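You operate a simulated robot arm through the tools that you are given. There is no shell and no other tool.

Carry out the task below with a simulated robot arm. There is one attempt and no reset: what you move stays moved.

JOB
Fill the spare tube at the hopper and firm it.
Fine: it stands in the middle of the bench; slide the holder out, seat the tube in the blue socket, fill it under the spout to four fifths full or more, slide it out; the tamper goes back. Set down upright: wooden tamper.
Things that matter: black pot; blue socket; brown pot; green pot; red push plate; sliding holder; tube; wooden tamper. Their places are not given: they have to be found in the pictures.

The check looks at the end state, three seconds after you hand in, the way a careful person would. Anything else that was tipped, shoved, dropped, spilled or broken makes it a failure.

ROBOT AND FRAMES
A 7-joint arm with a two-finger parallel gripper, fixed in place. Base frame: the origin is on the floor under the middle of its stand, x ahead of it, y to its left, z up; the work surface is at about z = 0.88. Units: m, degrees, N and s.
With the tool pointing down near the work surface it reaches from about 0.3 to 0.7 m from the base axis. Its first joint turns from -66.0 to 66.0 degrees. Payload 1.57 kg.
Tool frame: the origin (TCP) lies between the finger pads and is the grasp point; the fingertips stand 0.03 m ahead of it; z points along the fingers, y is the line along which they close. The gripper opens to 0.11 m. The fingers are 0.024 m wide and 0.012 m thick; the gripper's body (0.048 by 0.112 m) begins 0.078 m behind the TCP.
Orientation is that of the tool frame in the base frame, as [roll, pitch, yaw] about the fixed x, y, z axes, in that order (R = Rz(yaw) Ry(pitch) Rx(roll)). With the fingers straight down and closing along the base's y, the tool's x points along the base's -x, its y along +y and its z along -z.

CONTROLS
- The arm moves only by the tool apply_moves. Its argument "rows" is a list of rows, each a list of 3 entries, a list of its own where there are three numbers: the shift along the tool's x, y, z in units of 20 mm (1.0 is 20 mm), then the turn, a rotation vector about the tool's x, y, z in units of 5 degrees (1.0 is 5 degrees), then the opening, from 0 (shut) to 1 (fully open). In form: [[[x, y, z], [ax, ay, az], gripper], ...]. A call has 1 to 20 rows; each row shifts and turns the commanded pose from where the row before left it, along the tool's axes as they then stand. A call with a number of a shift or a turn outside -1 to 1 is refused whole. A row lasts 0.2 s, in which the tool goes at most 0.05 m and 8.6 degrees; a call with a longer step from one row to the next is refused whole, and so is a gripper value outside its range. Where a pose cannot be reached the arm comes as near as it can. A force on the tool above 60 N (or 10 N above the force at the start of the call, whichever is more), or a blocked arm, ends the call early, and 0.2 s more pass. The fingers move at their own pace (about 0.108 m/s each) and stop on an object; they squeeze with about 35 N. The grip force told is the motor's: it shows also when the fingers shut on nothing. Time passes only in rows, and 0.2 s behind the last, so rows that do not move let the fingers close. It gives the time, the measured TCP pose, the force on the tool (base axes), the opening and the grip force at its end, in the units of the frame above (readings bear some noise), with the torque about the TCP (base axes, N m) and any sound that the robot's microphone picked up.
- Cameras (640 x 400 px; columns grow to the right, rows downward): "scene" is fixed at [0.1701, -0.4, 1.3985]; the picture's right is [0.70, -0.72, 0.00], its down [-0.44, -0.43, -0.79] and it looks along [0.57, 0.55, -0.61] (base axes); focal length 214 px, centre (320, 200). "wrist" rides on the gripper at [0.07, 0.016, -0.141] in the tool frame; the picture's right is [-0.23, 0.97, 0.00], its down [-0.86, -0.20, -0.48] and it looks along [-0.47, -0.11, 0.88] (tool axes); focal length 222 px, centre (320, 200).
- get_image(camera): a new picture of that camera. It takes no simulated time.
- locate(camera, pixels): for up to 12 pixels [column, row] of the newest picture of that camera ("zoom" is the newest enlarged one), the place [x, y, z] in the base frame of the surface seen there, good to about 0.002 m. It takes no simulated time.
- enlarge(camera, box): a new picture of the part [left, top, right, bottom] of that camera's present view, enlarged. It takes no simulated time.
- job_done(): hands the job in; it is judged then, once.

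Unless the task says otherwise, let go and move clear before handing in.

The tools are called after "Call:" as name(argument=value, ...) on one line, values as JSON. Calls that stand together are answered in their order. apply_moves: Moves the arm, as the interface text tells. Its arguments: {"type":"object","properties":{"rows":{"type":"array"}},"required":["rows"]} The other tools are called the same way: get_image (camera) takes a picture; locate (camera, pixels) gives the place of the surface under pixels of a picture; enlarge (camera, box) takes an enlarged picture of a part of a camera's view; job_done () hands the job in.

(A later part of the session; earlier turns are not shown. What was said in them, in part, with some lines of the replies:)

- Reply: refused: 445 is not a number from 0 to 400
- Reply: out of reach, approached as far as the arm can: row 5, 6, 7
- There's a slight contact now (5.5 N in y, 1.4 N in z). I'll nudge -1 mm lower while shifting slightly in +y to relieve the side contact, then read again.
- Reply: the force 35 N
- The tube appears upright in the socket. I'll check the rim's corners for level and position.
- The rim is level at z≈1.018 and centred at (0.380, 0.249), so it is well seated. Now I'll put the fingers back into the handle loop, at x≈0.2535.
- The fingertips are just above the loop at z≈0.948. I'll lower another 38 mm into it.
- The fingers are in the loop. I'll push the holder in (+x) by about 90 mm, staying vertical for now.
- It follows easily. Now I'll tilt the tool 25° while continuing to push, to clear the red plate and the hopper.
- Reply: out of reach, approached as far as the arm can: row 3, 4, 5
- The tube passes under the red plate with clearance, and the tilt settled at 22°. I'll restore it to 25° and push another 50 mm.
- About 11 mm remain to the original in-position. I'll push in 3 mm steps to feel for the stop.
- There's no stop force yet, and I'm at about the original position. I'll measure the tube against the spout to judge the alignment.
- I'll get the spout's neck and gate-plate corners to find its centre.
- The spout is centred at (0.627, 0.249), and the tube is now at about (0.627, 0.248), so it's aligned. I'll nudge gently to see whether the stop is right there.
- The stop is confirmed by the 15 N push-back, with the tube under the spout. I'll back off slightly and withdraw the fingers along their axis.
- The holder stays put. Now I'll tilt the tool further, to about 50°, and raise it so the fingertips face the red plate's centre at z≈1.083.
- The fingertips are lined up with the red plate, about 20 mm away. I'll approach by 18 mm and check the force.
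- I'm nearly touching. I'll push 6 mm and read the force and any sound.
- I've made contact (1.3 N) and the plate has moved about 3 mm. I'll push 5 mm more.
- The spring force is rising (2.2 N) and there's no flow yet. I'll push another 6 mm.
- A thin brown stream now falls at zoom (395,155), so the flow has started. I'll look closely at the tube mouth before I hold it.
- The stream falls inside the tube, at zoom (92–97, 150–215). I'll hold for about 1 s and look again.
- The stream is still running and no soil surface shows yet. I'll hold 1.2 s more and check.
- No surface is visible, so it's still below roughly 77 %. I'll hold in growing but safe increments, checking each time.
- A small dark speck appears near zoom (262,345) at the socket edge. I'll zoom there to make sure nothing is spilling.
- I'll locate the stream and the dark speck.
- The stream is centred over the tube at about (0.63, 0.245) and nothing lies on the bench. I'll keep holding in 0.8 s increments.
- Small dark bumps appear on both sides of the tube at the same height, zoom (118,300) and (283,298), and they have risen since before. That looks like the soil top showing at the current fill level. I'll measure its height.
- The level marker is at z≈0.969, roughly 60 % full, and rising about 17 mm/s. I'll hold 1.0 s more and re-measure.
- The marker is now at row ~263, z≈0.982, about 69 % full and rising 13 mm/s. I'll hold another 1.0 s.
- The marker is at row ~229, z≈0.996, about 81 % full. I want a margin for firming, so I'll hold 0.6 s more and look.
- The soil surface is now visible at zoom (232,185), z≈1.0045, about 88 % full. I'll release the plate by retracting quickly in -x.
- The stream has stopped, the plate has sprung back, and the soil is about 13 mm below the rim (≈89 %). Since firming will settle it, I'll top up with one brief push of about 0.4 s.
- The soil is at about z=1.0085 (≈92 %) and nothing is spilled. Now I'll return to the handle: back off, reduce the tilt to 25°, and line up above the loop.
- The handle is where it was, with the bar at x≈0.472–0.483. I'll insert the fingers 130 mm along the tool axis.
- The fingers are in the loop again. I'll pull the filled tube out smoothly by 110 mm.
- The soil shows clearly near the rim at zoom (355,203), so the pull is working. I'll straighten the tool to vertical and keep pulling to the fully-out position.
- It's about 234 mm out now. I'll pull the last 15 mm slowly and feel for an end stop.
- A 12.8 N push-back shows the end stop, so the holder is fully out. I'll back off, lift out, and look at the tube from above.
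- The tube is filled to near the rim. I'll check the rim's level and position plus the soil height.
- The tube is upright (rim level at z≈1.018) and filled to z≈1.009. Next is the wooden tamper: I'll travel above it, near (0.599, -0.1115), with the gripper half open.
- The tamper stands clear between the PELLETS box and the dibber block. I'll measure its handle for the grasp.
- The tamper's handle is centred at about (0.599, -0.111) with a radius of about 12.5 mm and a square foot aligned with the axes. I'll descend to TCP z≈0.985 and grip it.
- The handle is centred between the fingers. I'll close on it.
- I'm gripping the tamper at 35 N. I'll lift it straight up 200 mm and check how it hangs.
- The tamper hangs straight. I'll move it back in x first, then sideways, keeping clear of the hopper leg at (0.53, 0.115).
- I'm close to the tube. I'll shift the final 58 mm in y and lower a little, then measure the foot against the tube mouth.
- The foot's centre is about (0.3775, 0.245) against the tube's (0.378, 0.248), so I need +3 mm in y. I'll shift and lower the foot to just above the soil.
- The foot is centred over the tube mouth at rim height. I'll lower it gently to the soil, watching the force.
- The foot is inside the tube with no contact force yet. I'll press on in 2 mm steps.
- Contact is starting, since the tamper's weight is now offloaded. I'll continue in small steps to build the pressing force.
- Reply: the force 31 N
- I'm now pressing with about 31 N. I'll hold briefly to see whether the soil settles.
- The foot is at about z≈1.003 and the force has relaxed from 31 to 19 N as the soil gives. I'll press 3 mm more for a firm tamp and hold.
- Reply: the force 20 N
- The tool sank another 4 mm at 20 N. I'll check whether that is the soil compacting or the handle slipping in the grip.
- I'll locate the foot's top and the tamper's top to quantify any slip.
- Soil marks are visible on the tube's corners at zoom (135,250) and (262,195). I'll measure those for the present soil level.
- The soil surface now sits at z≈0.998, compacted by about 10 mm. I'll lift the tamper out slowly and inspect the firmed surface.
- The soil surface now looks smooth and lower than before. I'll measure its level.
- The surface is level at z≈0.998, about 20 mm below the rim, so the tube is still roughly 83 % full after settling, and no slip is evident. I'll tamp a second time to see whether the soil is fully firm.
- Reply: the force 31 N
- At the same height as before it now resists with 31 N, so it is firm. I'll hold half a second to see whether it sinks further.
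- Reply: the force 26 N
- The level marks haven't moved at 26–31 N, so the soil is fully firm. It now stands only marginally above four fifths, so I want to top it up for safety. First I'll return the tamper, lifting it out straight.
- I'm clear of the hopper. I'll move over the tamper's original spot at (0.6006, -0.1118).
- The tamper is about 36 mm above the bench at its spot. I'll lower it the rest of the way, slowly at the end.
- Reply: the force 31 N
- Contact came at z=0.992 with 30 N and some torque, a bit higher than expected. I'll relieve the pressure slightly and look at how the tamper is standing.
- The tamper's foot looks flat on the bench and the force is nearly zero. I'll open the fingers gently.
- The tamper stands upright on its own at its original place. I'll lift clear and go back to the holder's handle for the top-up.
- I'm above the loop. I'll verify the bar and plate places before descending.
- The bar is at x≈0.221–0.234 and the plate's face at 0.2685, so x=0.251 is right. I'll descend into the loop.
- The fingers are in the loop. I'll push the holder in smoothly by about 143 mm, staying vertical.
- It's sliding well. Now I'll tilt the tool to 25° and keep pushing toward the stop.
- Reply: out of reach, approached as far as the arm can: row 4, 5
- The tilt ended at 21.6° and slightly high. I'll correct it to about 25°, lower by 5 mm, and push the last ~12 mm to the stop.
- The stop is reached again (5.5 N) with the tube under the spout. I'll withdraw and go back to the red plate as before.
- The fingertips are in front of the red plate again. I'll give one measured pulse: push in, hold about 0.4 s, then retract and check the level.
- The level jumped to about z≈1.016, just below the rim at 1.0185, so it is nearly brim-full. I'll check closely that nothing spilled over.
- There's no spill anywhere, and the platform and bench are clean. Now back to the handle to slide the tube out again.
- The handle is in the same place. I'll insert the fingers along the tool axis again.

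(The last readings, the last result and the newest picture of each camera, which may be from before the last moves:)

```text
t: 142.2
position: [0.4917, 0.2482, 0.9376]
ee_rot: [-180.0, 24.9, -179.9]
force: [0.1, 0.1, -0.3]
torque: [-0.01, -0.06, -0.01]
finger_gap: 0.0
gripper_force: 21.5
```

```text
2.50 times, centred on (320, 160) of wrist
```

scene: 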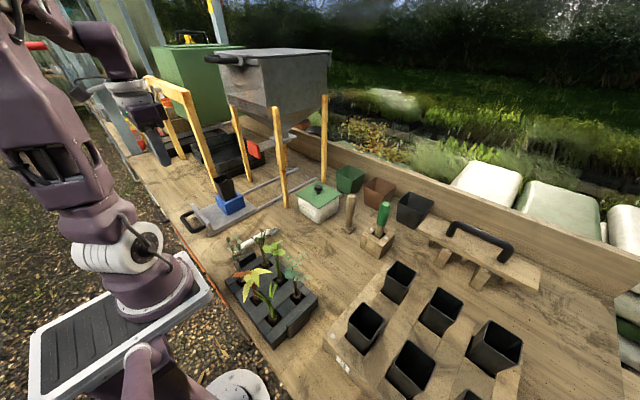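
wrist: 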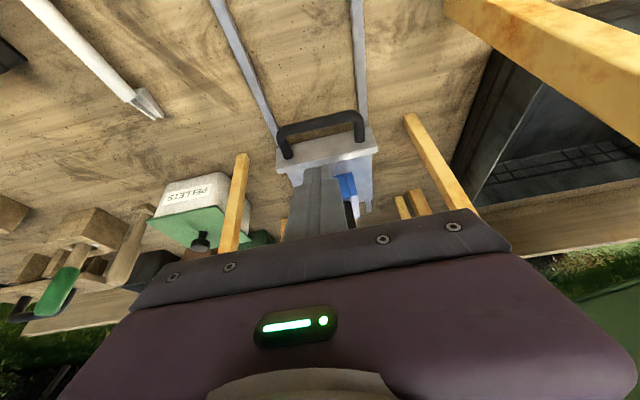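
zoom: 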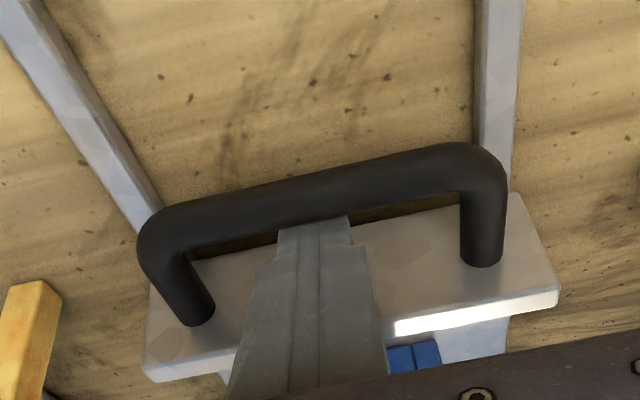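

The fingers are hooked in the loop. I'll pull the full tube out smoothly.

Call:
apply_moves(rows=[[[0.2, 0, -0.093], [0, 0, 0], 0.0], [[0.27, 0, -0.125], [0, 0, 0], 0.0], [[0.36, 0, -0.166], [0, 0, 0], 0.0], [[0.45, 0, -0.207], [0, 0, 0], 0.0], [[0.5, 0, -0.23], [0, 0, 0], 0.0], [[0.5, 0, -0.23], [0, 0, 0], 0.0], [[0.5, 0, -0.23], [0, 0, 0], 0.0], [[0.5, 0, -0.23], [0, 0, 0], 0.0], [[0.5, 0, -0.23], [0, 0, 0], 0.0], [[0.5, 0, -0.23], [0, 0, 0], 0.0], [[0.45, 0, -0.207], [0, 0, 0], 0.0], [[0.36, 0, -0.166], [0, 0, 0], 0.0], [[0.2, 0, -0.093], [0, 0, 0], 0.0]])

Call:
enlarge(camera="scene", box=[190, 110, 310, 220])

```text
t: 145.0
position: [0.3757, 0.2484, 0.9385]
ee_rot: [-180.0, 24.9, -179.9]
force: [1.9, 0.6, 0.7]
torque: [0.03, 0.0, -0.02]
finger_gap: 0.0
gripper_force: 21.1
```

```text
3.64 times, centred on (250, 165) of scene
```

zoom: 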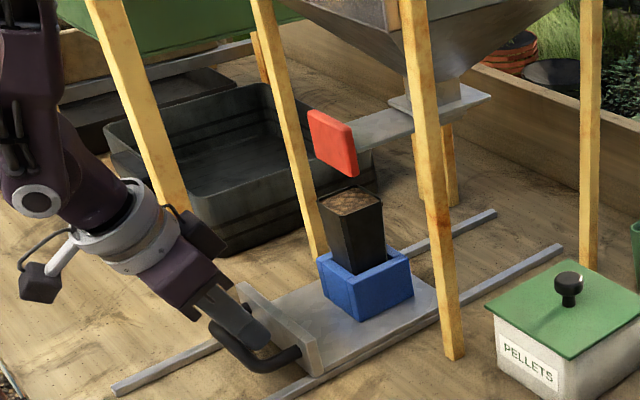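

The tube is brim-full and sliding out cleanly. I'll straighten the tool and pull to the end stop as before.

Call:
apply_moves(rows=[[[0, 0, 0], [0, 1, 0], 0.0], [[0, 0, 0], [0, 1, 0], 0.0], [[0, 0, 0], [0, 1, 0], 0.0], [[0, 0, 0], [0, 1, 0], 0.0], [[0, 0, 0], [0, 0.97, 0], 0.0], [[0.2, 0, 0], [0, 0, 0], 0.0], [[0.35, 0, 0], [0, 0, 0], 0.0], [[0.5, 0, 0], [0, 0, 0], 0.0], [[0.55, 0, 0], [0, 0, 0], 0.0], [[0.55, 0, 0], [0, 0, 0], 0.0], [[0.55, 0, 0], [0, 0, 0], 0.0], [[0.55, 0, 0], [0, 0, 0], 0.0], [[0.55, 0, 0], [0, 0, 0], 0.0], [[0.55, 0, 0], [0, 0, 0], 0.0], [[0.55, 0, 0], [0, 0, 0], 0.0], [[0.4, 0, 0], [0, 0, 0], 0.0], [[0.3, 0, 0], [0, 0, 0], 0.0], [[0.2, 0, 0], [0, 0, 0], 0.0], [[0.2, 0, 0], [0, 0, 0], 0.0]])

Call:
enlarge(camera="scene", box=[170, 130, 290, 240])

```text
t: 149.0
position: [0.2541, 0.2476, 0.9374]
ee_rot: [-179.9, 0.0, -180.0]
force: [1.2, 0.2, -0.6]
torque: [-0.02, -0.04, 0.01]
finger_gap: 0.0004
gripper_force: 21.1
```

```text
3.64 times, centred on (230, 185) of scene
```

zoom: 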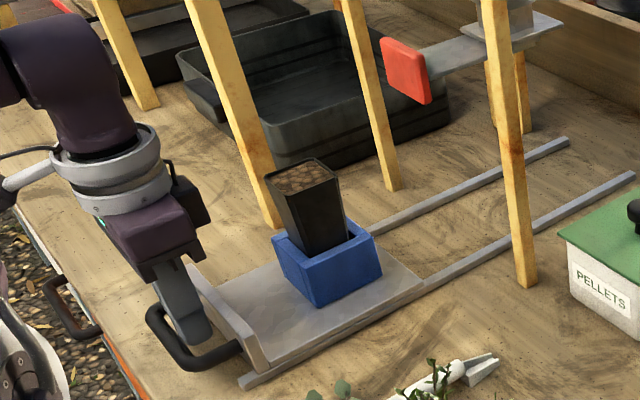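

I'm about 7 mm from the end stop. I'll pull the last bit slowly, then back off and lift out.

Call:
apply_moves(rows=[[[0.15, 0, 0], [0, 0, 0], 0.0], [[0.15, 0, 0], [0, 0, 0], 0.0], [[0.05, 0, 0], [0, 0, 0], 0.0]])

```text
t: 149.8
position: [0.2482, 0.2475, 0.9384]
ee_rot: [-180.0, 0.1, -180.0]
force: [0.9, 1.2, 1.1]
torque: [0.0, -0.06, -0.01]
finger_gap: 0.0
gripper_force: 21.2
```

Call:
apply_moves(rows=[[[0.08, 0, 0], [0, 0, 0], 0.0], [[0.05, 0, 0], [0, 0, 0], 0.0], [[0, 0, 0], [0, 0, 0], 0.0]])

```text
t: 150.6
position: [0.2481, 0.2484, 0.9379]
ee_rot: [-179.9, 0.1, 179.9]
force: [40.3, -2.8, -11.1]
torque: [-0.22, -0.98, 0.07]
finger_gap: 0.0
gripper_force: 21.8
```

The end stop is reached (40 N). I'll back off, lift out, and head toward the tamper.

Call:
apply_moves(rows=[[[-0.25, 0, 0], [0, 0, 0], 0.0], [[0, 0, -0.5], [0, 0, 0], 0.0], [[0, 0, -1], [0, 0, 0], 0.0], [[0, 0, -1], [0, 0, 0], 0.0], [[0, 0, -1], [0, 0, 0], 0.0], [[0, 0, -1], [0, 0, 0], 0.0], [[0, 0, -1], [0, 0, 0], 0.0], [[0, 0, -1], [0, 0, 0], 0.0], [[0, 0, -1], [0, 0, 0], 0.0], [[0, 0, -1], [0, 0, 0], 0.0], [[0, 0, -1], [0, 0, 0], 0.0], [[0, 0, -1], [0, 0, 0], 0.0], [[0, -1, 0], [0, 0, 0], 0.3], [[0, -1, 0], [0, 0, 0], 0.6], [[0, -1, 0], [0, 0, 0], 0.6]])

Call:
enlarge(camera="scene", box=[215, 165, 265, 215])

Call:
locate(camera="zoom", pixels=[[107, 112], [210, 74], [264, 110], [163, 154], [180, 120], [200, 100], [160, 110], [235, 110]])

```text
t: 153.8
position: [0.2525, 0.1875, 1.1479]
ee_rot: [-179.8, 0.0, 180.0]
force: [0.0, 0.5, -0.3]
torque: [-0.03, 0.01, 0.0]
finger_gap: 0.0658
gripper_force: 0.0
```

```text
8.00 times, centred on (240, 190) of scene
```

zoom: 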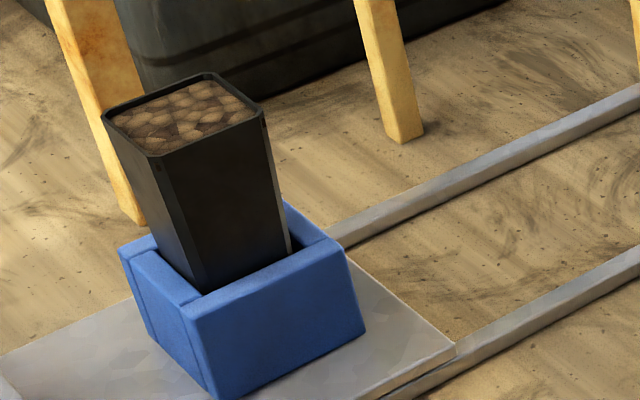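

```text
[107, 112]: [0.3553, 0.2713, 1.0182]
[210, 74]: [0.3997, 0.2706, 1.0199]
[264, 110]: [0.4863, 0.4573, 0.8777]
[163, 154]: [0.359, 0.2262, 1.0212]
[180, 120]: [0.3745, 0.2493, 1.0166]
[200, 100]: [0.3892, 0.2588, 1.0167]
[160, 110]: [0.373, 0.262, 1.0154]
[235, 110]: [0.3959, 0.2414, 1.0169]
```

The tube is full to about 2 mm below the rim and upright. Now back to the tamper to firm it again.

Call:
apply_moves(rows=[[[-0.9625, -0.836, 0], [0, 0, 0], 0.6], [[-0.9625, -0.836, 0], [0, 0, 0], 0.6], [[-0.9625, -0.836, 0], [0, 0, 0], 0.6], [[-0.9625, -0.836, 0], [0, 0, 0], 0.6], [[-0.9625, -0.836, 0], [0, 0, 0], 0.6], [[-0.9625, -0.836, 0], [0, 0, 0], 0.6], [[-0.9625, -0.836, 0], [0, 0, 0], 0.6], [[-0.9625, -0.836, 0], [0, 0, 0], 0.6], [[-0.9625, -0.836, 0], [0, 0, 0], 0.6], [[-0.9625, -0.836, 0], [0, 0, 0], 0.6], [[-0.9625, -0.836, 0], [0, 0, 0], 0.6], [[-0.9625, -0.836, 0], [0, 0, 0], 0.6], [[-0.9625, -0.836, 0], [0, 0, 0], 0.6], [[-0.9625, -0.836, 0], [0, 0, 0], 0.6], [[-0.9625, -0.836, 0], [0, 0, 0], 0.6], [[-0.9625, -0.836, 0], [0, 0, 0], 0.6], [[-0.9625, -0.836, 0], [0, 0, 0], 0.6], [[-0.9625, -0.836, 0], [0, 0, 0], 0.6], [[0, 0, 0], [0, 0, 0], 0.6]])

Call:
enlarge(camera="wrist", box=[270, 90, 380, 200])

Call:
locate(camera="zoom", pixels=[[310, 207], [300, 190], [330, 200], [320, 215], [295, 215], [320, 185], [305, 225], [268, 110], [335, 95]])

Call:
enlarge(camera="scene", box=[320, 170, 380, 240])

```text
t: 157.8
position: [0.5978, -0.1113, 1.1488]
ee_rot: [-179.9, 0.0, 180.0]
force: [0.0, 0.3, -0.2]
torque: [0.01, 0.02, -0.01]
finger_gap: 0.0657
gripper_force: 0.0
```

```text
3.64 times, centred on (325, 145) of wrist
```

zoom: 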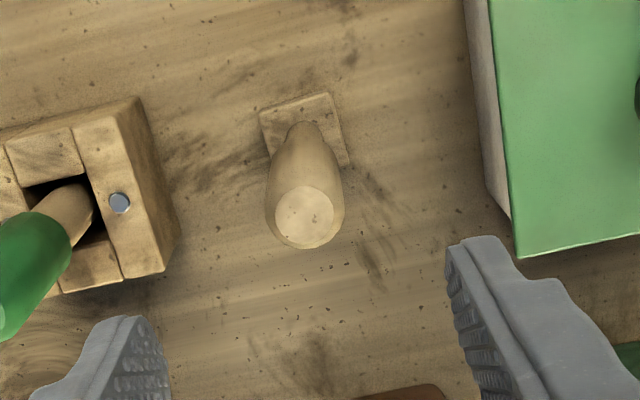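

```text
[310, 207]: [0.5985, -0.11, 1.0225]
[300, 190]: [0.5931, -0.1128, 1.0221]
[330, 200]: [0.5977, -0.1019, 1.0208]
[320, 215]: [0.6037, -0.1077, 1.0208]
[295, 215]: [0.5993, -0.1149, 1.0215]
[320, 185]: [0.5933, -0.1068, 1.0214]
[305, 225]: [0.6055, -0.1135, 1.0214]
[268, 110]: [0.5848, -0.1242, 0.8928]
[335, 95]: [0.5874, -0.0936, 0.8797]
```

```text
5.71 times, centred on (350, 205) of scene
```

zoom: 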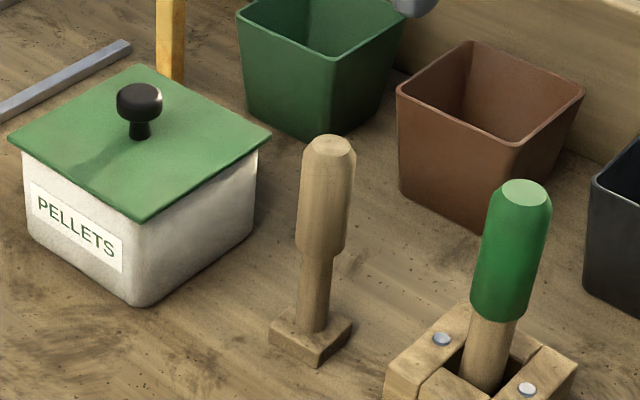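

The tamper's top is centred at about (0.600, -0.112) and it's standing straight. I'll descend and grip it again.

Call:
apply_moves(rows=[[[-0.1, -0.04, 1], [0, 0, 0], 0.6], [[0, 0, 1], [0, 0, 0], 0.6], [[0, 0, 1], [0, 0, 0], 0.6], [[0, 0, 1], [0, 0, 0], 0.6], [[0, 0, 1], [0, 0, 0], 0.6], [[0, 0, 1], [0, 0, 0], 0.6], [[0, 0, 1], [0, 0, 0], 0.6], [[0, 0, 0.8], [0, 0, 0], 0.6], [[0, 0, 0.25], [0, 0, 0], 0.6], [[0, 0, 0], [0, 0, 0], 0.4], [[0, 0, 0], [0, 0, 0], 0.25], [[0, 0, 0], [0, 0, 0], 0.1], [[0, 0, 0], [0, 0, 0], 0.1], [[0, 0, 0], [0, 0, 0], 0.1]])

Call:
enlarge(camera="scene", box=[310, 150, 400, 250])

```text
t: 160.8
position: [0.5985, -0.1137, 0.9875]
ee_rot: [-179.8, 0.0, -179.9]
force: [-0.7, 1.3, 2.3]
torque: [0.25, 0.0, 0.04]
finger_gap: 0.0268
gripper_force: 35.2
```

```text
4.00 times, centred on (355, 200) of scene
```

zoom: 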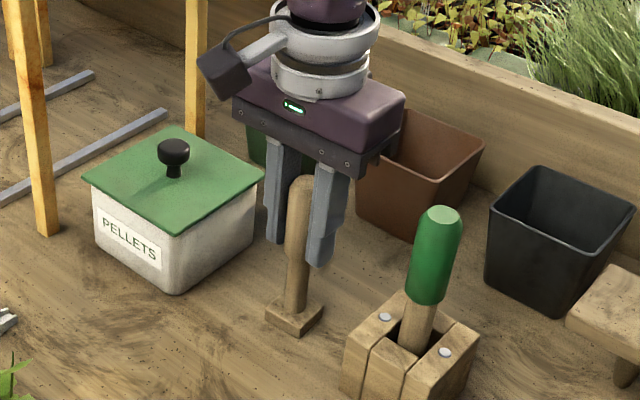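

Gripped again at 35 N. I'll lift and move back first in x, then across to the tube.

Call:
apply_moves(rows=[[[0, 0, -0.4], [0, 0, 0], 0.1], [[0, 0, -0.8], [0, 0, 0], 0.1], [[0, 0, -1], [0, 0, 0], 0.1], [[0, 0, -1], [0, 0, 0], 0.1], [[0, 0, -1], [0, 0, 0], 0.1], [[0, 0, -1], [0, 0, 0], 0.1], [[0, 0, -1], [0, 0, 0], 0.1], [[0, 0, -1], [0, 0, 0], 0.1], [[0, 0, -1], [0, 0, 0], 0.1], [[0, 0, -1], [0, 0, 0], 0.1], [[0.3, 0.1, -0.8], [0, 0, 0], 0.1], [[1, 0.5, 0], [0, 0, 0], 0.1], [[1, 0.5, 0], [0, 0, 0], 0.1], [[1, 0.5, 0], [0, 0, 0], 0.1], [[1, 0.5, 0], [0, 0, 0], 0.1], [[1, 0.5, 0], [0, 0, 0], 0.1], [[1, 0.5, 0], [0, 0, 0], 0.1], [[1, 0.5, 0], [0, 0, 0], 0.1], [[1, 0.5, 0], [0, 0, 0], 0.1], [[1, 0.5, 0], [0, 0, 0], 0.1]])

Call:
apply_moves(rows=[[[0.7, 0.5, 0], [0, 0, 0], 0.1], [[0.08, 1, 0], [0, 0, 0], 0.1], [[0.08, 1, 0], [0, 0, 0], 0.1], [[0.08, 1, 0], [0, 0, 0], 0.1], [[0.08, 1, 0], [0, 0, 0], 0.1], [[0.08, 1, 0], [0, 0, 0], 0.1], [[0.08, 1, 0], [0, 0, 0], 0.1], [[0.08, 1, 0], [0, 0, 0], 0.1], [[0.08, 1, 0], [0, 0, 0], 0.1], [[0.08, 1, 0], [0, 0, 0], 0.1], [[0.08, 1, 0], [0, 0, 0], 0.1], [[0.05, 0.9, 0], [0, 0, 0], 0.1], [[0, 0.8, 0], [0, 0, 0], 0.1], [[0, 0, 0], [0, 0, 0], 0.1]])

Call:
get_image(camera="scene")

```text
t: 165.0
position: [0.411, -0.0199, 1.1857]
ee_rot: [-180.0, -0.1, -180.0]
force: [-0.2, 0.0, -1.2]
torque: [0.06, 0.01, 0.02]
finger_gap: 0.0265
gripper_force: 34.6
```

```text
t: 168.0
position: [0.3825, 0.2222, 1.1861]
ee_rot: [-179.8, 0.0, -180.0]
force: [-0.4, 0.5, -1.1]
torque: [0.02, 0.0, 0.01]
finger_gap: 0.0267
gripper_force: 34.7
```

```text
taken
```

scene: 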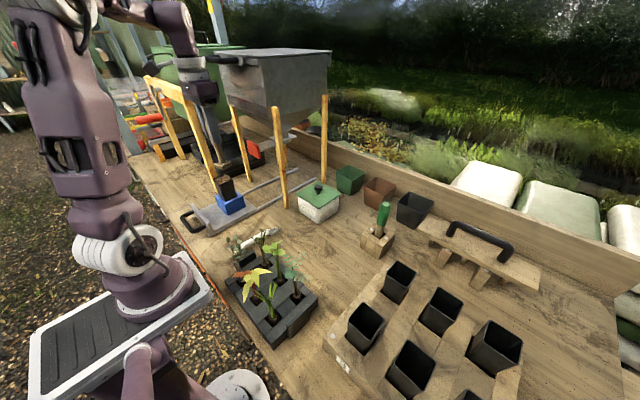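

I'll move the last 26 mm over the tube and lower to about 40 mm above the soil, then measure the foot's alignment.

Call:
apply_moves(rows=[[[0.17, 0.7, 0], [0, 0, 0], 0.1], [[0, 0.6, 0.3], [0, 0, 0], 0.1], [[0, 0, 0.5], [0, 0, 0], 0.1], [[0, 0, 0], [0, 0, 0], 0.1]])

Call:
enlarge(camera="scene", box=[222, 155, 267, 200])

Call:
locate(camera="zoom", pixels=[[50, 140], [120, 148], [150, 138], [30, 115], [80, 160], [170, 128], [100, 262], [180, 240], [60, 250], [158, 171], [45, 212], [205, 200]])

```text
t: 169.0
position: [0.3787, 0.2471, 1.1697]
ee_rot: [-179.9, 0.0, 179.9]
force: [-0.3, -0.4, -1.4]
torque: [-0.03, -0.01, -0.03]
finger_gap: 0.0264
gripper_force: 34.5
```

```text
8.89 times, centred on (244, 178) of scene
```

zoom: 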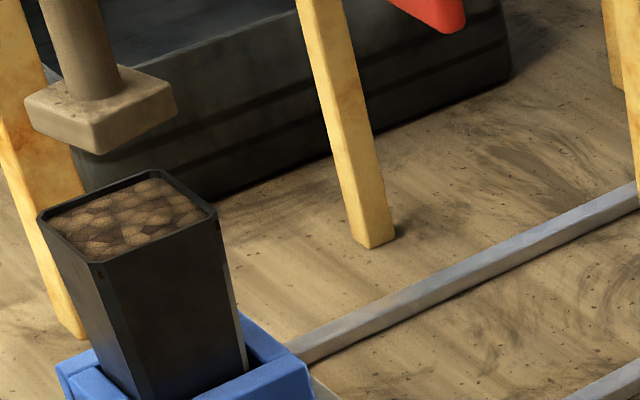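

```text
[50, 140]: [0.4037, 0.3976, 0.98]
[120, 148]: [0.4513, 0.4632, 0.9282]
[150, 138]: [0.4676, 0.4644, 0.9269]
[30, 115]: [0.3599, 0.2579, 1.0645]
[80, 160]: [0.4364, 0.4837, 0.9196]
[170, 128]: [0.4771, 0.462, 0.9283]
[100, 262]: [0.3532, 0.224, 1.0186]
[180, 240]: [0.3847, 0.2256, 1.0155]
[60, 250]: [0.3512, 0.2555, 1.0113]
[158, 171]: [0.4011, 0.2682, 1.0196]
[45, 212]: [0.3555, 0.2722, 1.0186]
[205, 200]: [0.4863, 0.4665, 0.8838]
```

The foot looks slightly twisted compared with before. I'll measure its corners.

Call:
locate(camera="zoom", pixels=[[27, 99], [91, 124], [172, 88], [30, 119], [95, 150], [174, 107], [60, 125], [130, 120], [122, 70], [100, 140], [140, 130], [45, 118]])

Call:
enlarge(camera="wrist", box=[260, 80, 390, 240])

```text
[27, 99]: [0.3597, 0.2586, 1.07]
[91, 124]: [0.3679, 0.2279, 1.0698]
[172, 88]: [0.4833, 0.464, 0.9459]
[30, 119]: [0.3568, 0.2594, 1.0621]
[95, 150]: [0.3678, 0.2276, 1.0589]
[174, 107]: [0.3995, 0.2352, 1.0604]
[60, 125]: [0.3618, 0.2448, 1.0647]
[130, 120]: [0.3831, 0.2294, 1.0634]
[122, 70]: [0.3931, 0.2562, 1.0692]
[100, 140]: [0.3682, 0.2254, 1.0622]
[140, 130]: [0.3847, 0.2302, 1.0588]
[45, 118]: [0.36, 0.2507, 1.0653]
```

```text
2.50 times, centred on (325, 160) of wrist
```

zoom: 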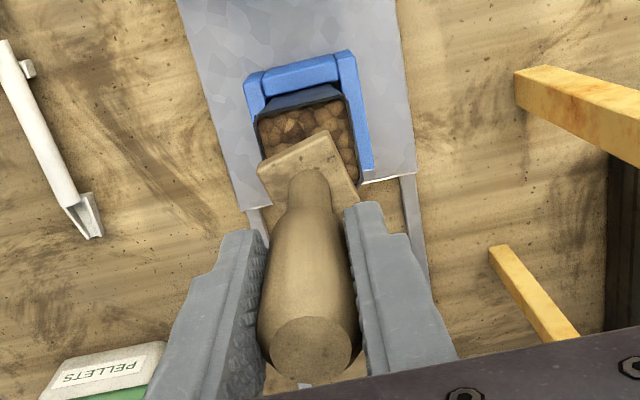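

The foot has turned about 15° in the grip (the edges run at 14–18° to the axes), while its centre is on the tube's. I'll rotate the tool 15° to square it with the tube.

Call:
apply_moves(rows=[[[0, 0, 0], [0, 0, 1], 0.1], [[0, 0, 0], [0, 0, 1], 0.1], [[0, 0, 0], [0, 0, 1], 0.1], [[0, 0, 0], [0, 0, 0], 0.1]])

Call:
enlarge(camera="scene", box=[222, 155, 267, 200])

Call:
locate(camera="zoom", pixels=[[32, 120], [45, 130], [60, 145], [78, 158], [95, 155], [120, 145], [150, 135], [168, 128], [27, 102], [77, 138], [165, 105], [120, 70]])

```text
t: 170.0
position: [0.3781, 0.2486, 1.1709]
ee_rot: [-179.8, -0.1, 165.1]
force: [0.0, 0.2, -1.9]
torque: [0.04, 0.0, 0.01]
finger_gap: 0.0264
gripper_force: 34.5
```

```text
8.89 times, centred on (244, 178) of scene
```

zoom: 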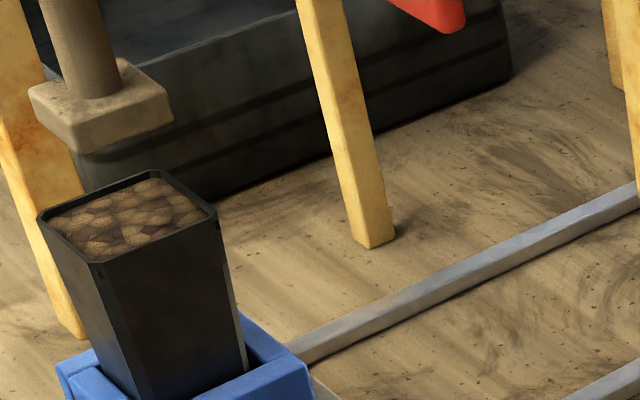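

```text
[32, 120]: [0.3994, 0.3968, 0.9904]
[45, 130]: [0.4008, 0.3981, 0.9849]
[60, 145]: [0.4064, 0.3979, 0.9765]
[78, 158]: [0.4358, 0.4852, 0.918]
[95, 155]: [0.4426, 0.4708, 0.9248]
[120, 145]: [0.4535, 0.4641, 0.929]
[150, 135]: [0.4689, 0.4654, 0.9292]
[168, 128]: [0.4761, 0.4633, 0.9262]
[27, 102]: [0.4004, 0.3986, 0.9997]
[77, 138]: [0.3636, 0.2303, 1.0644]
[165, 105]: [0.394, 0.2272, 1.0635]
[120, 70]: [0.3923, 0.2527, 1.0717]
```

The foot is squared up again. I'll check its corners against the tube's mouth.

Call:
locate(camera="zoom", pixels=[[32, 95], [37, 113], [78, 128], [80, 149], [169, 100], [170, 117], [60, 125], [130, 125], [50, 115], [150, 115]])

Call:
enlarge(camera="wrist", box=[260, 80, 390, 240])

```text
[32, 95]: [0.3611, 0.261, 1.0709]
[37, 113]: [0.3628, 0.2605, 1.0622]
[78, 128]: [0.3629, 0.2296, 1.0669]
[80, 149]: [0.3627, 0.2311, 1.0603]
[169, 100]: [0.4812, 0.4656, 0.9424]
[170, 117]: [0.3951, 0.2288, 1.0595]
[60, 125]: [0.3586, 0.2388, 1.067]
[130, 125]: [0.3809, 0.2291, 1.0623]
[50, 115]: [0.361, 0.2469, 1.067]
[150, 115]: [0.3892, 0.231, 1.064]
```

```text
2.50 times, centred on (325, 160) of wrist
```

zoom: 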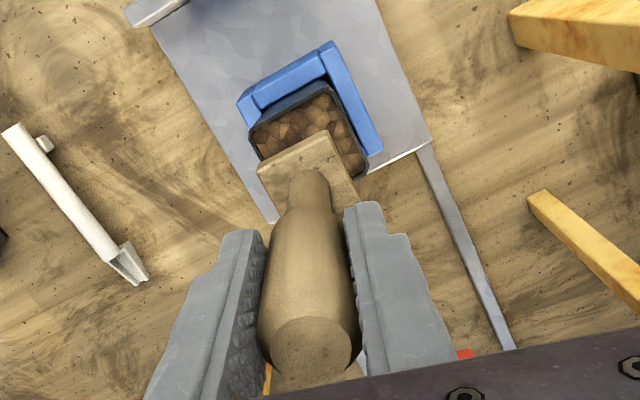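

The foot is aligned within about 1 mm. I'll lower it to just above the soil.

Call:
apply_moves(rows=[[[0, 0.05, 0.5], [0, 0, 0], 0.1], [[0, 0, 0.5], [0, 0, 0], 0.1], [[0, 0, 0.5], [0, 0, 0], 0.1], [[0, 0, 0.3], [0, 0, 0], 0.1], [[0, 0, 0.15], [0, 0, 0], 0.1], [[0, 0, 0], [0, 0, 0], 0.1]])

Call:
enlarge(camera="scene", box=[217, 155, 262, 200])

```text
t: 171.4
position: [0.3776, 0.2483, 1.1314]
ee_rot: [-179.9, 0.1, 165.0]
force: [0.1, -0.2, -1.9]
torque: [-0.03, 0.01, 0.01]
finger_gap: 0.0263
gripper_force: 35.0
```

```text
8.89 times, centred on (240, 178) of scene
```

zoom: 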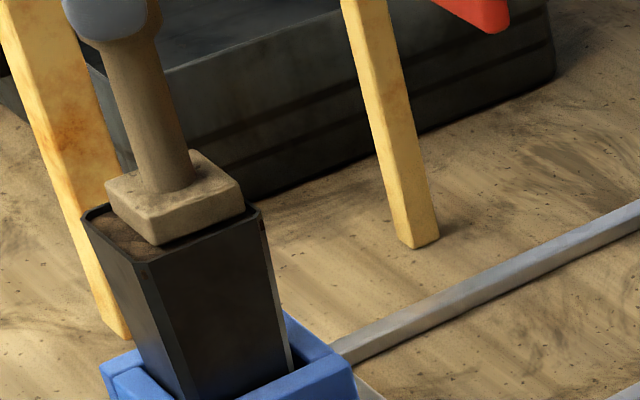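

The foot is just above the soil and inside the rim's outline. I'll press down in small steps.

Call:
apply_moves(rows=[[[0, 0, 0.12], [0, 0, 0], 0.1], [[0, 0, 0.12], [0, 0, 0], 0.1], [[0, 0, 0.1], [0, 0, 0], 0.1]])

```text
t: 172.2
position: [0.378, 0.2508, 1.1254]
ee_rot: [-180.0, 0.0, 165.0]
force: [-0.7, 0.9, -1.9]
torque: [0.0, 0.03, -0.01]
finger_gap: 0.0264
gripper_force: 35.1
```

Call:
apply_moves(rows=[[[0, 0, 0.1], [0, 0, 0], 0.1], [[0, 0, 0.1], [0, 0, 0], 0.1]])

Call:
enlarge(camera="scene", box=[217, 155, 262, 200])

```text
t: 172.8
position: [0.378, 0.2486, 1.1208]
ee_rot: [-180.0, 0.0, 165.0]
force: [0.0, -0.8, -1.6]
torque: [0.0, 0.02, 0.0]
finger_gap: 0.0262
gripper_force: 35.0
```

```text
8.89 times, centred on (240, 178) of scene
```

zoom: 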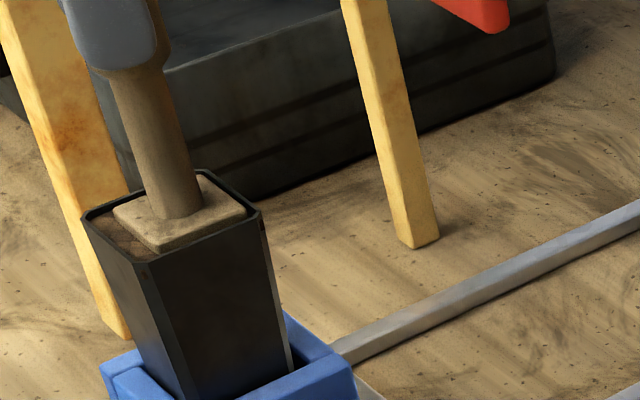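

The foot is inside the tube and still at no load. I'll keep pressing in 2 mm steps.

Call:
apply_moves(rows=[[[0, 0, 0.1], [0, 0, 0], 0.1], [[0, 0, 0.1], [0, 0, 0], 0.1]])

```text
t: 173.4
position: [0.3796, 0.2497, 1.1159]
ee_rot: [-179.8, 0.0, 165.0]
force: [0.4, 0.2, -1.2]
torque: [-0.03, 0.02, 0.01]
finger_gap: 0.0264
gripper_force: 34.6
```

Call:
apply_moves(rows=[[[0, 0, 0.1], [0, 0, 0], 0.1], [[0, 0, 0.1], [0, 0, 0], 0.1]])

Call:
enlarge(camera="scene", box=[217, 155, 262, 200])

```text
t: 174.0
position: [0.3783, 0.2506, 1.1137]
ee_rot: [-180.0, 0.0, 165.0]
force: [0.1, -0.7, -1.1]
torque: [0.02, -0.02, 0.02]
finger_gap: 0.0264
gripper_force: 34.6
```

```text
8.89 times, centred on (240, 178) of scene
```

zoom: 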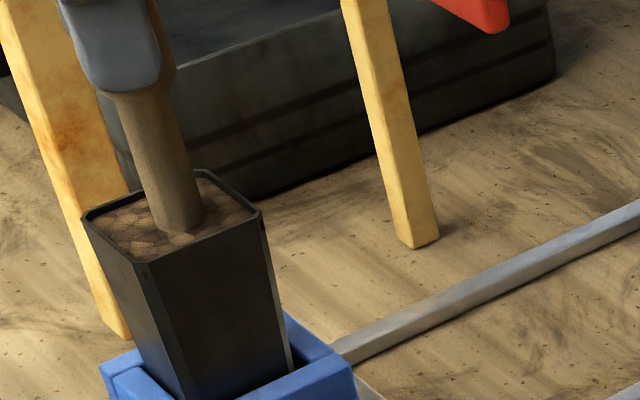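

The foot has sunk into the loose top layer without load yet. I expect firm contact near TCP z≈1.108, so I'll continue gently.

Call:
apply_moves(rows=[[[0, 0, 0.1], [0, 0, 0], 0.1], [[0, 0, 0.08], [0, 0, 0], 0.1]])

```text
t: 174.6
position: [0.3781, 0.2492, 1.1106]
ee_rot: [180.0, 0.2, 164.9]
force: [-2.0, -1.3, 16.6]
torque: [-0.19, 0.27, -0.06]
finger_gap: 0.0264
gripper_force: 35.1
```

Contact at 16.6 N. I'll press 2 mm more and hold for a moment.

Call:
apply_moves(rows=[[[0, 0, 0.08], [0, 0, 0], 0.1], [[0, 0, 0], [0, 0, 0], 0.1], [[0, 0, 0], [0, 0, 0], 0.1]])

Call:
enlarge(camera="scene", box=[217, 155, 262, 200])

```text
t: 175.4
position: [0.3773, 0.2502, 1.1075]
ee_rot: [180.0, 0.1, 164.9]
force: [1.6, -0.1, 30.5]
torque: [-0.17, -0.27, -0.21]
finger_gap: 0.0263
gripper_force: 35.3
```

```text
8.89 times, centred on (240, 178) of scene
```

zoom: 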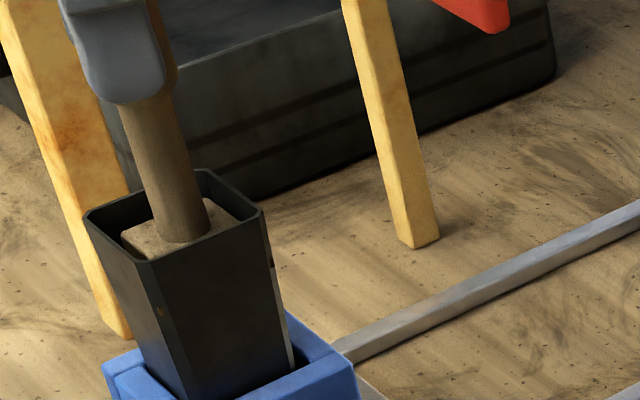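

Now pressing at 30 N, and the soil has firmed under the foot. I'll measure the level marks on the tube's corners at zoom (160,312) and (270,265).

Call:
locate(camera="zoom", pixels=[[160, 312], [159, 306], [270, 258], [271, 265], [140, 262], [262, 212], [150, 250], [135, 240]])

Call:
enlarge(camera="scene", box=[224, 172, 254, 202])

```text
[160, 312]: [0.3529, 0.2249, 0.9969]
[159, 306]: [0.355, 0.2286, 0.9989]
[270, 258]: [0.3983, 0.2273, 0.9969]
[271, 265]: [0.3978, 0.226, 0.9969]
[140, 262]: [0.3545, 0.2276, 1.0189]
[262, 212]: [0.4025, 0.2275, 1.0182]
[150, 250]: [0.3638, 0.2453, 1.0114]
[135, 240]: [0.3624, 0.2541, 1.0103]
```

```text
13.33 times, centred on (239, 187) of scene
```

zoom: 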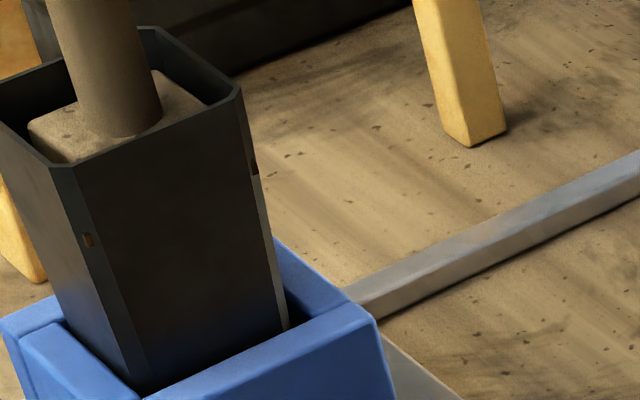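

The firmed level is again at z≈0.998 at 30 N. I'll hold a moment longer, then lift the tamper out and inspect the surface.

Call:
apply_moves(rows=[[[0, 0, 0], [0, 0, 0], 0.1], [[0, 0, 0], [0, 0, 0], 0.1], [[0, 0, -0.1], [0, 0, 0], 0.1], [[0, 0, -0.2], [0, 0, 0], 0.1], [[0, 0, -0.4], [0, 0, 0], 0.1], [[0, 0, -0.6], [0, 0, 0], 0.1], [[0, 0, -0.8], [0, 0, 0], 0.1], [[0, 0, -1], [0, 0, 0], 0.1], [[0, 0, -0.9], [0, 0, 0], 0.1], [[0, 0, 0], [0, 0, 0], 0.1]])

Call:
enlarge(camera="scene", box=[217, 165, 262, 210])

Call:
locate(camera="zoom", pixels=[[175, 140], [200, 145], [190, 150], [160, 155], [210, 130], [180, 160], [160, 222], [270, 170], [140, 173], [262, 123], [195, 120], [150, 150]])

```text
t: 177.6
position: [0.3796, 0.2515, 1.1866]
ee_rot: [-179.9, 0.0, 165.0]
force: [0.4, -0.3, -1.6]
torque: [0.01, 0.0, -0.02]
finger_gap: 0.0264
gripper_force: 34.5
```

```text
8.89 times, centred on (240, 188) of scene
```

zoom: 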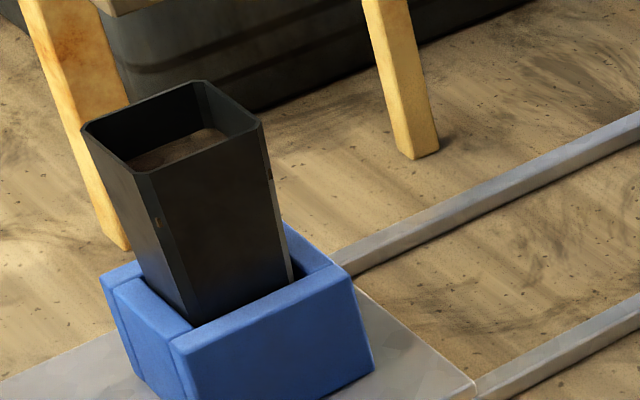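

```text
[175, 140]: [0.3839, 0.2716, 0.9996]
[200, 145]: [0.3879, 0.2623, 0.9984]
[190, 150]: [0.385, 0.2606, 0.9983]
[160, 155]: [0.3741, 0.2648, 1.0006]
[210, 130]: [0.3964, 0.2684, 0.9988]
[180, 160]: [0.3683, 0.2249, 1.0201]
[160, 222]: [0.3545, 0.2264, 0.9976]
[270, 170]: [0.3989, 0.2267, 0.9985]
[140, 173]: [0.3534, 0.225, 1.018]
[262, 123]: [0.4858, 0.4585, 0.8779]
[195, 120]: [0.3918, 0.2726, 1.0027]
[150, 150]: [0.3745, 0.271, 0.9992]
```

The surface is smooth, firm and level at z≈0.9985, about 83 % of the tube's depth, with the tube upright. Now I'll return the tamper, keeping the present orientation so its foot stays square.

Call:
apply_moves(rows=[[[-0.309, -0.8785, 0], [0, 0, 0], 0.1], [[-0.309, -0.8785, 0], [0, 0, 0], 0.1], [[-0.309, -0.8785, 0], [0, 0, 0], 0.1], [[-0.309, -0.8785, 0], [0, 0, 0], 0.1], [[-0.309, -0.8785, 0], [0, 0, 0], 0.1], [[-0.309, -0.8785, 0], [0, 0, 0], 0.1], [[-0.309, -0.8785, 0], [0, 0, 0], 0.1], [[-0.309, -0.8785, 0], [0, 0, 0], 0.1], [[-0.309, -0.8785, 0], [0, 0, 0], 0.1], [[-0.309, -0.8785, 0], [0, 0, 0], 0.1], [[-0.309, -0.8785, 0], [0, 0, 0], 0.1], [[-0.309, -0.8785, 0], [0, 0, 0], 0.1], [[-0.309, -0.8785, 0], [0, 0, 0], 0.1], [[-0.309, -0.8785, 0], [0, 0, 0], 0.1], [[0, 0, 0], [0, 0, 0], 0.1]])

```text
t: 180.8
position: [0.3978, -0.0098, 1.1881]
ee_rot: [-179.9, 0.2, 165.0]
force: [0.3, -0.2, -1.9]
torque: [0.01, 0.01, -0.01]
finger_gap: 0.0264
gripper_force: 35.1
```

I'm clear of the hopper. Next, above the tamper's spot, and I'll start down.

Call:
apply_moves(rows=[[[-0.916, -0.185, 0], [0, 0, 0], 0.1], [[-0.916, -0.185, 0], [0, 0, 0], 0.1], [[-0.916, -0.185, 0], [0, 0, 0], 0.1], [[-0.916, -0.185, 0], [0, 0, 0], 0.1], [[-0.916, -0.185, 0], [0, 0, 0], 0.1], [[-0.916, -0.185, 0], [0, 0, 0], 0.1], [[-0.916, -0.185, 0], [0, 0, 0], 0.1], [[-0.916, -0.185, 0], [0, 0, 0], 0.1], [[-0.916, -0.185, 0], [0, 0, 0], 0.1], [[-0.916, -0.185, 0], [0, 0, 0], 0.1], [[-0.916, -0.185, 0], [0, 0, 0], 0.1], [[-0.916, -0.185, 0], [0, 0, 0], 0.1], [[0, 0, 0.6], [0, 0, 0], 0.1], [[0, 0, 1], [0, 0, 0], 0.1], [[0, 0, 1], [0, 0, 0], 0.1], [[0, 0, 1], [0, 0, 0], 0.1], [[0, 0, 1], [0, 0, 0], 0.1], [[0, 0, 1], [0, 0, 0], 0.1], [[0, 0, 1], [0, 0, 0], 0.1], [[0, 0, 0.8], [0, 0, 0], 0.1]])

Call:
enlarge(camera="scene", box=[310, 150, 400, 250])

Call:
locate(camera="zoom", pixels=[[266, 290], [297, 312], [320, 290], [268, 284], [297, 305], [318, 283], [293, 240], [290, 200]])

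```text
t: 185.0
position: [0.5989, -0.1106, 1.0391]
ee_rot: [-179.9, 0.1, 165.0]
force: [0.8, 0.7, -1.1]
torque: [0.05, 0.01, 0.01]
finger_gap: 0.026
gripper_force: 34.8
```

```text
4.00 times, centred on (355, 200) of scene
```

zoom: 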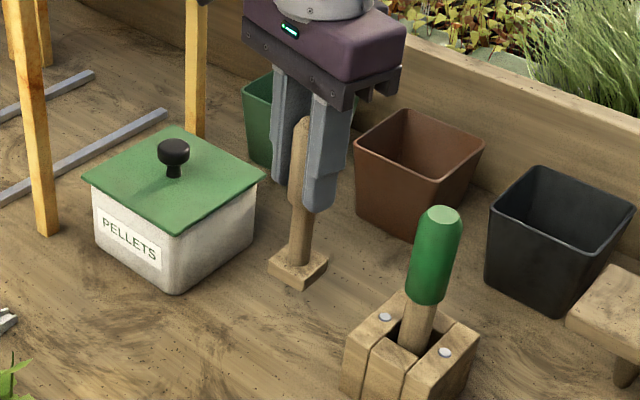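

```text
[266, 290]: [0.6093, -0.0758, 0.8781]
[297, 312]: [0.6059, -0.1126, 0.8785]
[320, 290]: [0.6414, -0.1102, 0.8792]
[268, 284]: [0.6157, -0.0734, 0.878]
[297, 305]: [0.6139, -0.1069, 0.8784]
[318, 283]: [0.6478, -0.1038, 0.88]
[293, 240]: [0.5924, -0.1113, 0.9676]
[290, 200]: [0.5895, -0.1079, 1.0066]
```

The tamper is about 50 mm above the bench over its spot. I'll lower it slowly to contact.

Call:
apply_moves(rows=[[[0, 0, 0.6], [0, 0, 0], 0.1], [[0, 0, 0.6], [0, 0, 0], 0.1], [[0, 0, 0.5], [0, 0, 0], 0.1], [[0, 0, 0.3], [0, 0, 0], 0.1], [[0, 0, 0.1], [0, 0, 0], 0.1], [[0, 0, 0], [0, 0, 0], 0.1]])

```text
t: 186.4
position: [0.5987, -0.1093, 0.9987]
ee_rot: [-180.0, 0.0, 165.0]
force: [0.5, 0.0, -2.2]
torque: [-0.03, 0.01, -0.05]
finger_gap: 0.0263
gripper_force: 34.7
```

Call:
apply_moves(rows=[[[0, 0, 0.12], [0, 0, 0], 0.1], [[0, 0, 0.1], [0, 0, 0], 0.1], [[0, 0, 0], [0, 0, 0], 0.1]])

```text
t: 187.2
position: [0.5983, -0.1103, 0.9933]
ee_rot: [-179.9, 0.0, 165.0]
force: [-0.1, -0.9, -1.8]
torque: [0.02, -0.01, -0.01]
finger_gap: 0.0262
gripper_force: 34.8
```

Call:
apply_moves(rows=[[[0, 0, 0.06], [0, 0, 0], 0.1], [[0, 0, 0.06], [0, 0, 0], 0.1], [[0, 0, 0], [0, 0, 0], 0.1]])

```text
t: 188.0
position: [0.5989, -0.11, 0.992]
ee_rot: [-179.9, 0.0, 165.1]
force: [0.8, -0.2, -0.7]
torque: [-0.01, 0.0, -0.01]
finger_gap: 0.026
gripper_force: 34.4
```

The load is starting to come off. I'll take one more small step to confirm the foot is on the bench.

Call:
apply_moves(rows=[[[0, 0, 0.05], [0, 0, 0], 0.1], [[0, 0, 0], [0, 0, 0], 0.1]])

Call:
enlarge(camera="scene", box=[320, 170, 380, 240])

```text
t: 188.6
position: [0.5983, -0.111, 0.9911]
ee_rot: [-179.9, 0.0, 164.9]
force: [0.1, -0.7, -2.1]
torque: [0.0, 0.03, -0.02]
finger_gap: 0.0261
gripper_force: 34.9
```

```text
5.71 times, centred on (350, 205) of scene
```

zoom: 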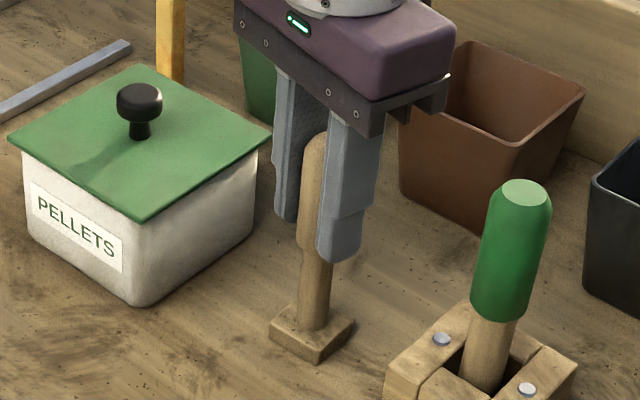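

It's not touching yet (still carrying 2 N). I'll step down 1–2 mm at a time.

Call:
apply_moves(rows=[[[0, 0, 0.07], [0, 0, 0], 0.1], [[0, 0, 0], [0, 0, 0], 0.1]])

Call:
apply_moves(rows=[[[0, 0, 0.05], [0, 0, 0], 0.1], [[0, 0, 0], [0, 0, 0], 0.1]])

```text
t: 189.2
position: [0.5985, -0.111, 0.9901]
ee_rot: [-179.9, 0.1, 165.0]
force: [-3.1, 1.4, 14.2]
torque: [0.27, 0.33, 0.01]
finger_gap: 0.0261
gripper_force: 35.1
```

```text
t: 189.8
position: [0.5996, -0.1106, 0.9909]
ee_rot: [-179.9, 0.4, 165.0]
force: [-4.0, 0.7, 32.0]
torque: [0.09, -0.15, -0.04]
finger_gap: 0.0261
gripper_force: 35.6
```

Firm contact on the bench. I'll relieve the pressure and open the fingers gently.

Call:
apply_moves(rows=[[[0, 0, -0.07], [0, 0, 0], 0.1], [[0, 0, 0], [0, 0, 0], 0.1], [[0, 0, 0], [0, 0, 0], 0.3], [[0, 0, 0], [0, 0, 0], 0.4], [[0, 0, 0], [0, 0, 0], 0.6], [[0, 0, 0], [0, 0, 0], 0.6]])

Call:
enlarge(camera="scene", box=[320, 170, 380, 240])

Call:
locate(camera="zoom", pixels=[[320, 140], [310, 200], [330, 200], [313, 300], [272, 335], [318, 362], [350, 330], [315, 260]])

```text
t: 191.2
position: [0.5991, -0.1098, 0.9901]
ee_rot: [-180.0, -0.1, 165.0]
force: [0.0, 0.6, -0.3]
torque: [0.02, 0.0, -0.02]
finger_gap: 0.066
gripper_force: 0.1
```

```text
5.71 times, centred on (350, 205) of scene
```

zoom: 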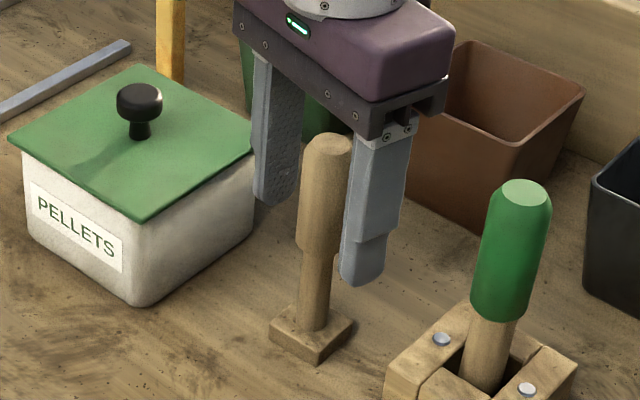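

```text
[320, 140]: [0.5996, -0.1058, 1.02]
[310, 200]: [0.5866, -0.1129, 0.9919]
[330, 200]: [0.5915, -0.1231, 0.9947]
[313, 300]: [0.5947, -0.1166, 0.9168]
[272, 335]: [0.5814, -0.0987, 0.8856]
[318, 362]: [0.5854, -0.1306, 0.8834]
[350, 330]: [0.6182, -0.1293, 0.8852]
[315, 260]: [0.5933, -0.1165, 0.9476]
```

The tamper stands upright within 3 mm of its original place. I'll lift clear and retreat to a neutral pose, then inspect the whole scene.

Call:
apply_moves(rows=[[[0, 0, -0.5], [0, 0, 0], 0.6], [[0, 0, -1], [0, 0, 0], 0.6], [[0, 0, -1], [0, 0, 0], 0.6], [[0, 0, -1], [0, 0, 0], 0.6], [[0, 0, -1], [0, 0, 0], 0.6], [[0, 0, -1], [0, 0, 0], 0.6], [[0, 0, -1], [0, 0, 0], 0.6], [[0, 0, -1], [0, 0, 0], 0.6], [[0, 0, -1], [0, 0, 0], 0.6], [[1, 0, -1], [0, 0, 0], 0.6], [[1, 0, -1], [0, 0, 0], 0.6], [[1, 0, -1], [0, 0, 0], 0.6], [[1, 0, -1], [0, 0, 0], 0.6], [[1, 0, -1], [0, 0, 0], 0.6], [[1, 0, 0], [0, 0, 0], 0.6], [[1, 0, 0], [0, 0, 0], 0.6], [[1, 0, 0], [0, 0, 0], 0.6], [[1, 0, 0], [0, 0, 0], 0.6], [[1, 0, 0], [0, 0, 0], 0.6]])

Call:
get_image(camera="scene")

Call:
get_image(camera="wrist")

Call:
enlarge(camera="scene", box=[180, 120, 320, 240])

```text
t: 195.2
position: [0.4066, -0.058, 1.2602]
ee_rot: [-179.9, 0.1, 165.1]
force: [-0.1, 0.6, -0.3]
torque: [-0.02, -0.01, 0.0]
finger_gap: 0.066
gripper_force: 0.1
```

```text
taken
```

scene: 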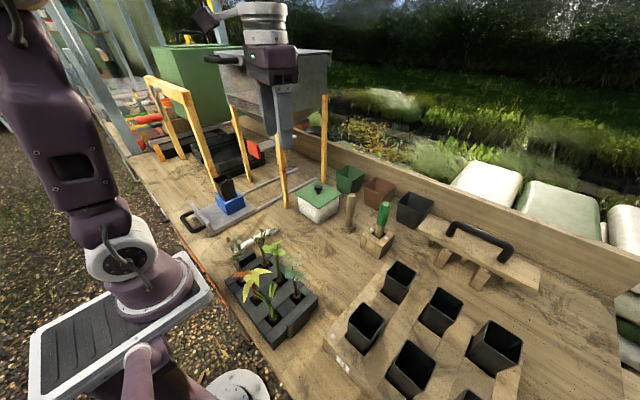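

```text
taken
```

wrist: 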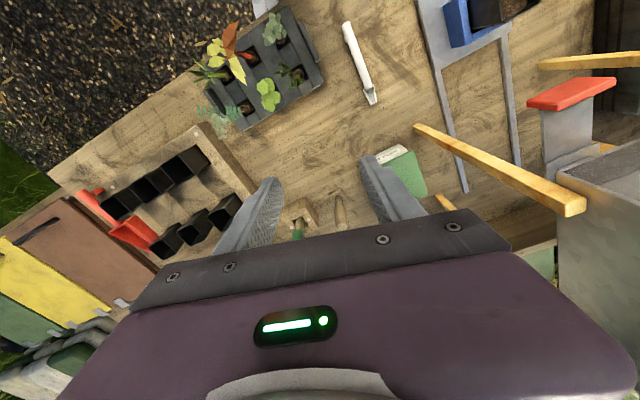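

```text
3.33 times, centred on (250, 180) of scene
```

zoom: 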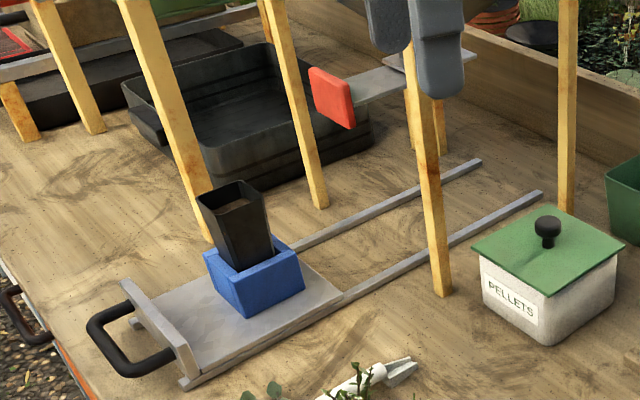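

The tube is filled, firmed and upright in the blue socket with the holder slid out, and the red plate has sprung back. I'll do one last close check of the tamper, the pots and the tube.

Call:
enlarge(camera="scene", box=[290, 150, 440, 260])

Call:
enlarge(camera="scene", box=[215, 165, 265, 215])

Call:
locate(camera="zoom", pixels=[[107, 112], [210, 74], [163, 154], [215, 74], [180, 130], [200, 118], [190, 125], [170, 135], [205, 110], [155, 195], [125, 250], [330, 245]])

```text
3.64 times, centred on (365, 205) of scene
```

zoom: 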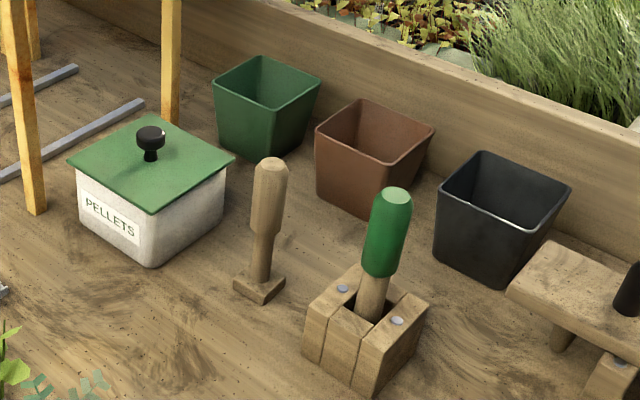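

```text
8.00 times, centred on (240, 190) of scene
```

zoom: 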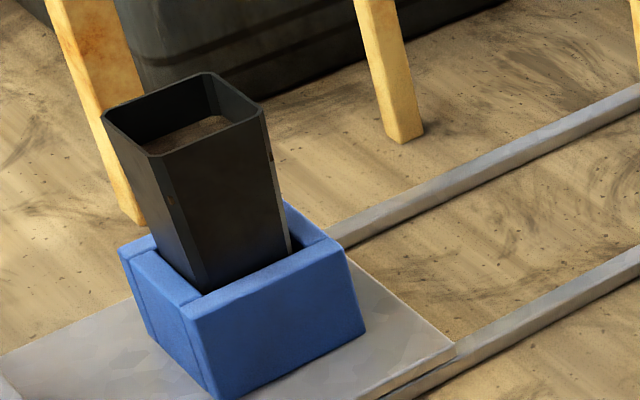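

```text
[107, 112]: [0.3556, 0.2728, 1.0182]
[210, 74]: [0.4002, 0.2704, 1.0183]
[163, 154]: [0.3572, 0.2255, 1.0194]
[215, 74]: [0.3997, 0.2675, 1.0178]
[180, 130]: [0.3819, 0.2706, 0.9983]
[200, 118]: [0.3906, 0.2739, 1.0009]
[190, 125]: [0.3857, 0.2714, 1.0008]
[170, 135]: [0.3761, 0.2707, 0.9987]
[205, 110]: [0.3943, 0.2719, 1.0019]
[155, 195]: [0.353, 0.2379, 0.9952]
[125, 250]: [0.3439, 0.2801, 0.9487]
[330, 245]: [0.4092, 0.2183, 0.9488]
```

The final check shows the tube rim level at z≈1.018 and the firmed soil at about 0.999, so it is more than four fifths full. The holder is out, the tamper stands upright in its place, the pots and everything else are untouched, and the arm is clear. I'm handing in the job.

Call:
job_done()

```text
The job is handed in.
```

The spare tube is seated in the blue socket, filled, firmed, and slid out on the holder. I've handed the job in but haven't seen the check's result.

- **Fill level:** the firmed soil sits about 20 mm below the rim, roughly 83 % of the tube's depth by height. That is my estimate, since I couldn't measure the tube's floor thickness, and the taper makes it closer to 80 % by volume.
- **Filling:** I filled the tube to about 92 %, firmed it, and the level dropped. I then topped it up to just below the rim and firmed it again. It settled to the same height both times.
- **Holder:** it is pulled out to its end stop, and the red push plate sprang back after each fill.
- **Tamper:** it stands upright within about 3 mm of where it was.
- **Everything else:** in the last pictures I saw no spilled soil, the pots, pellets box and plants had not moved, and the arm is clear of the bench.
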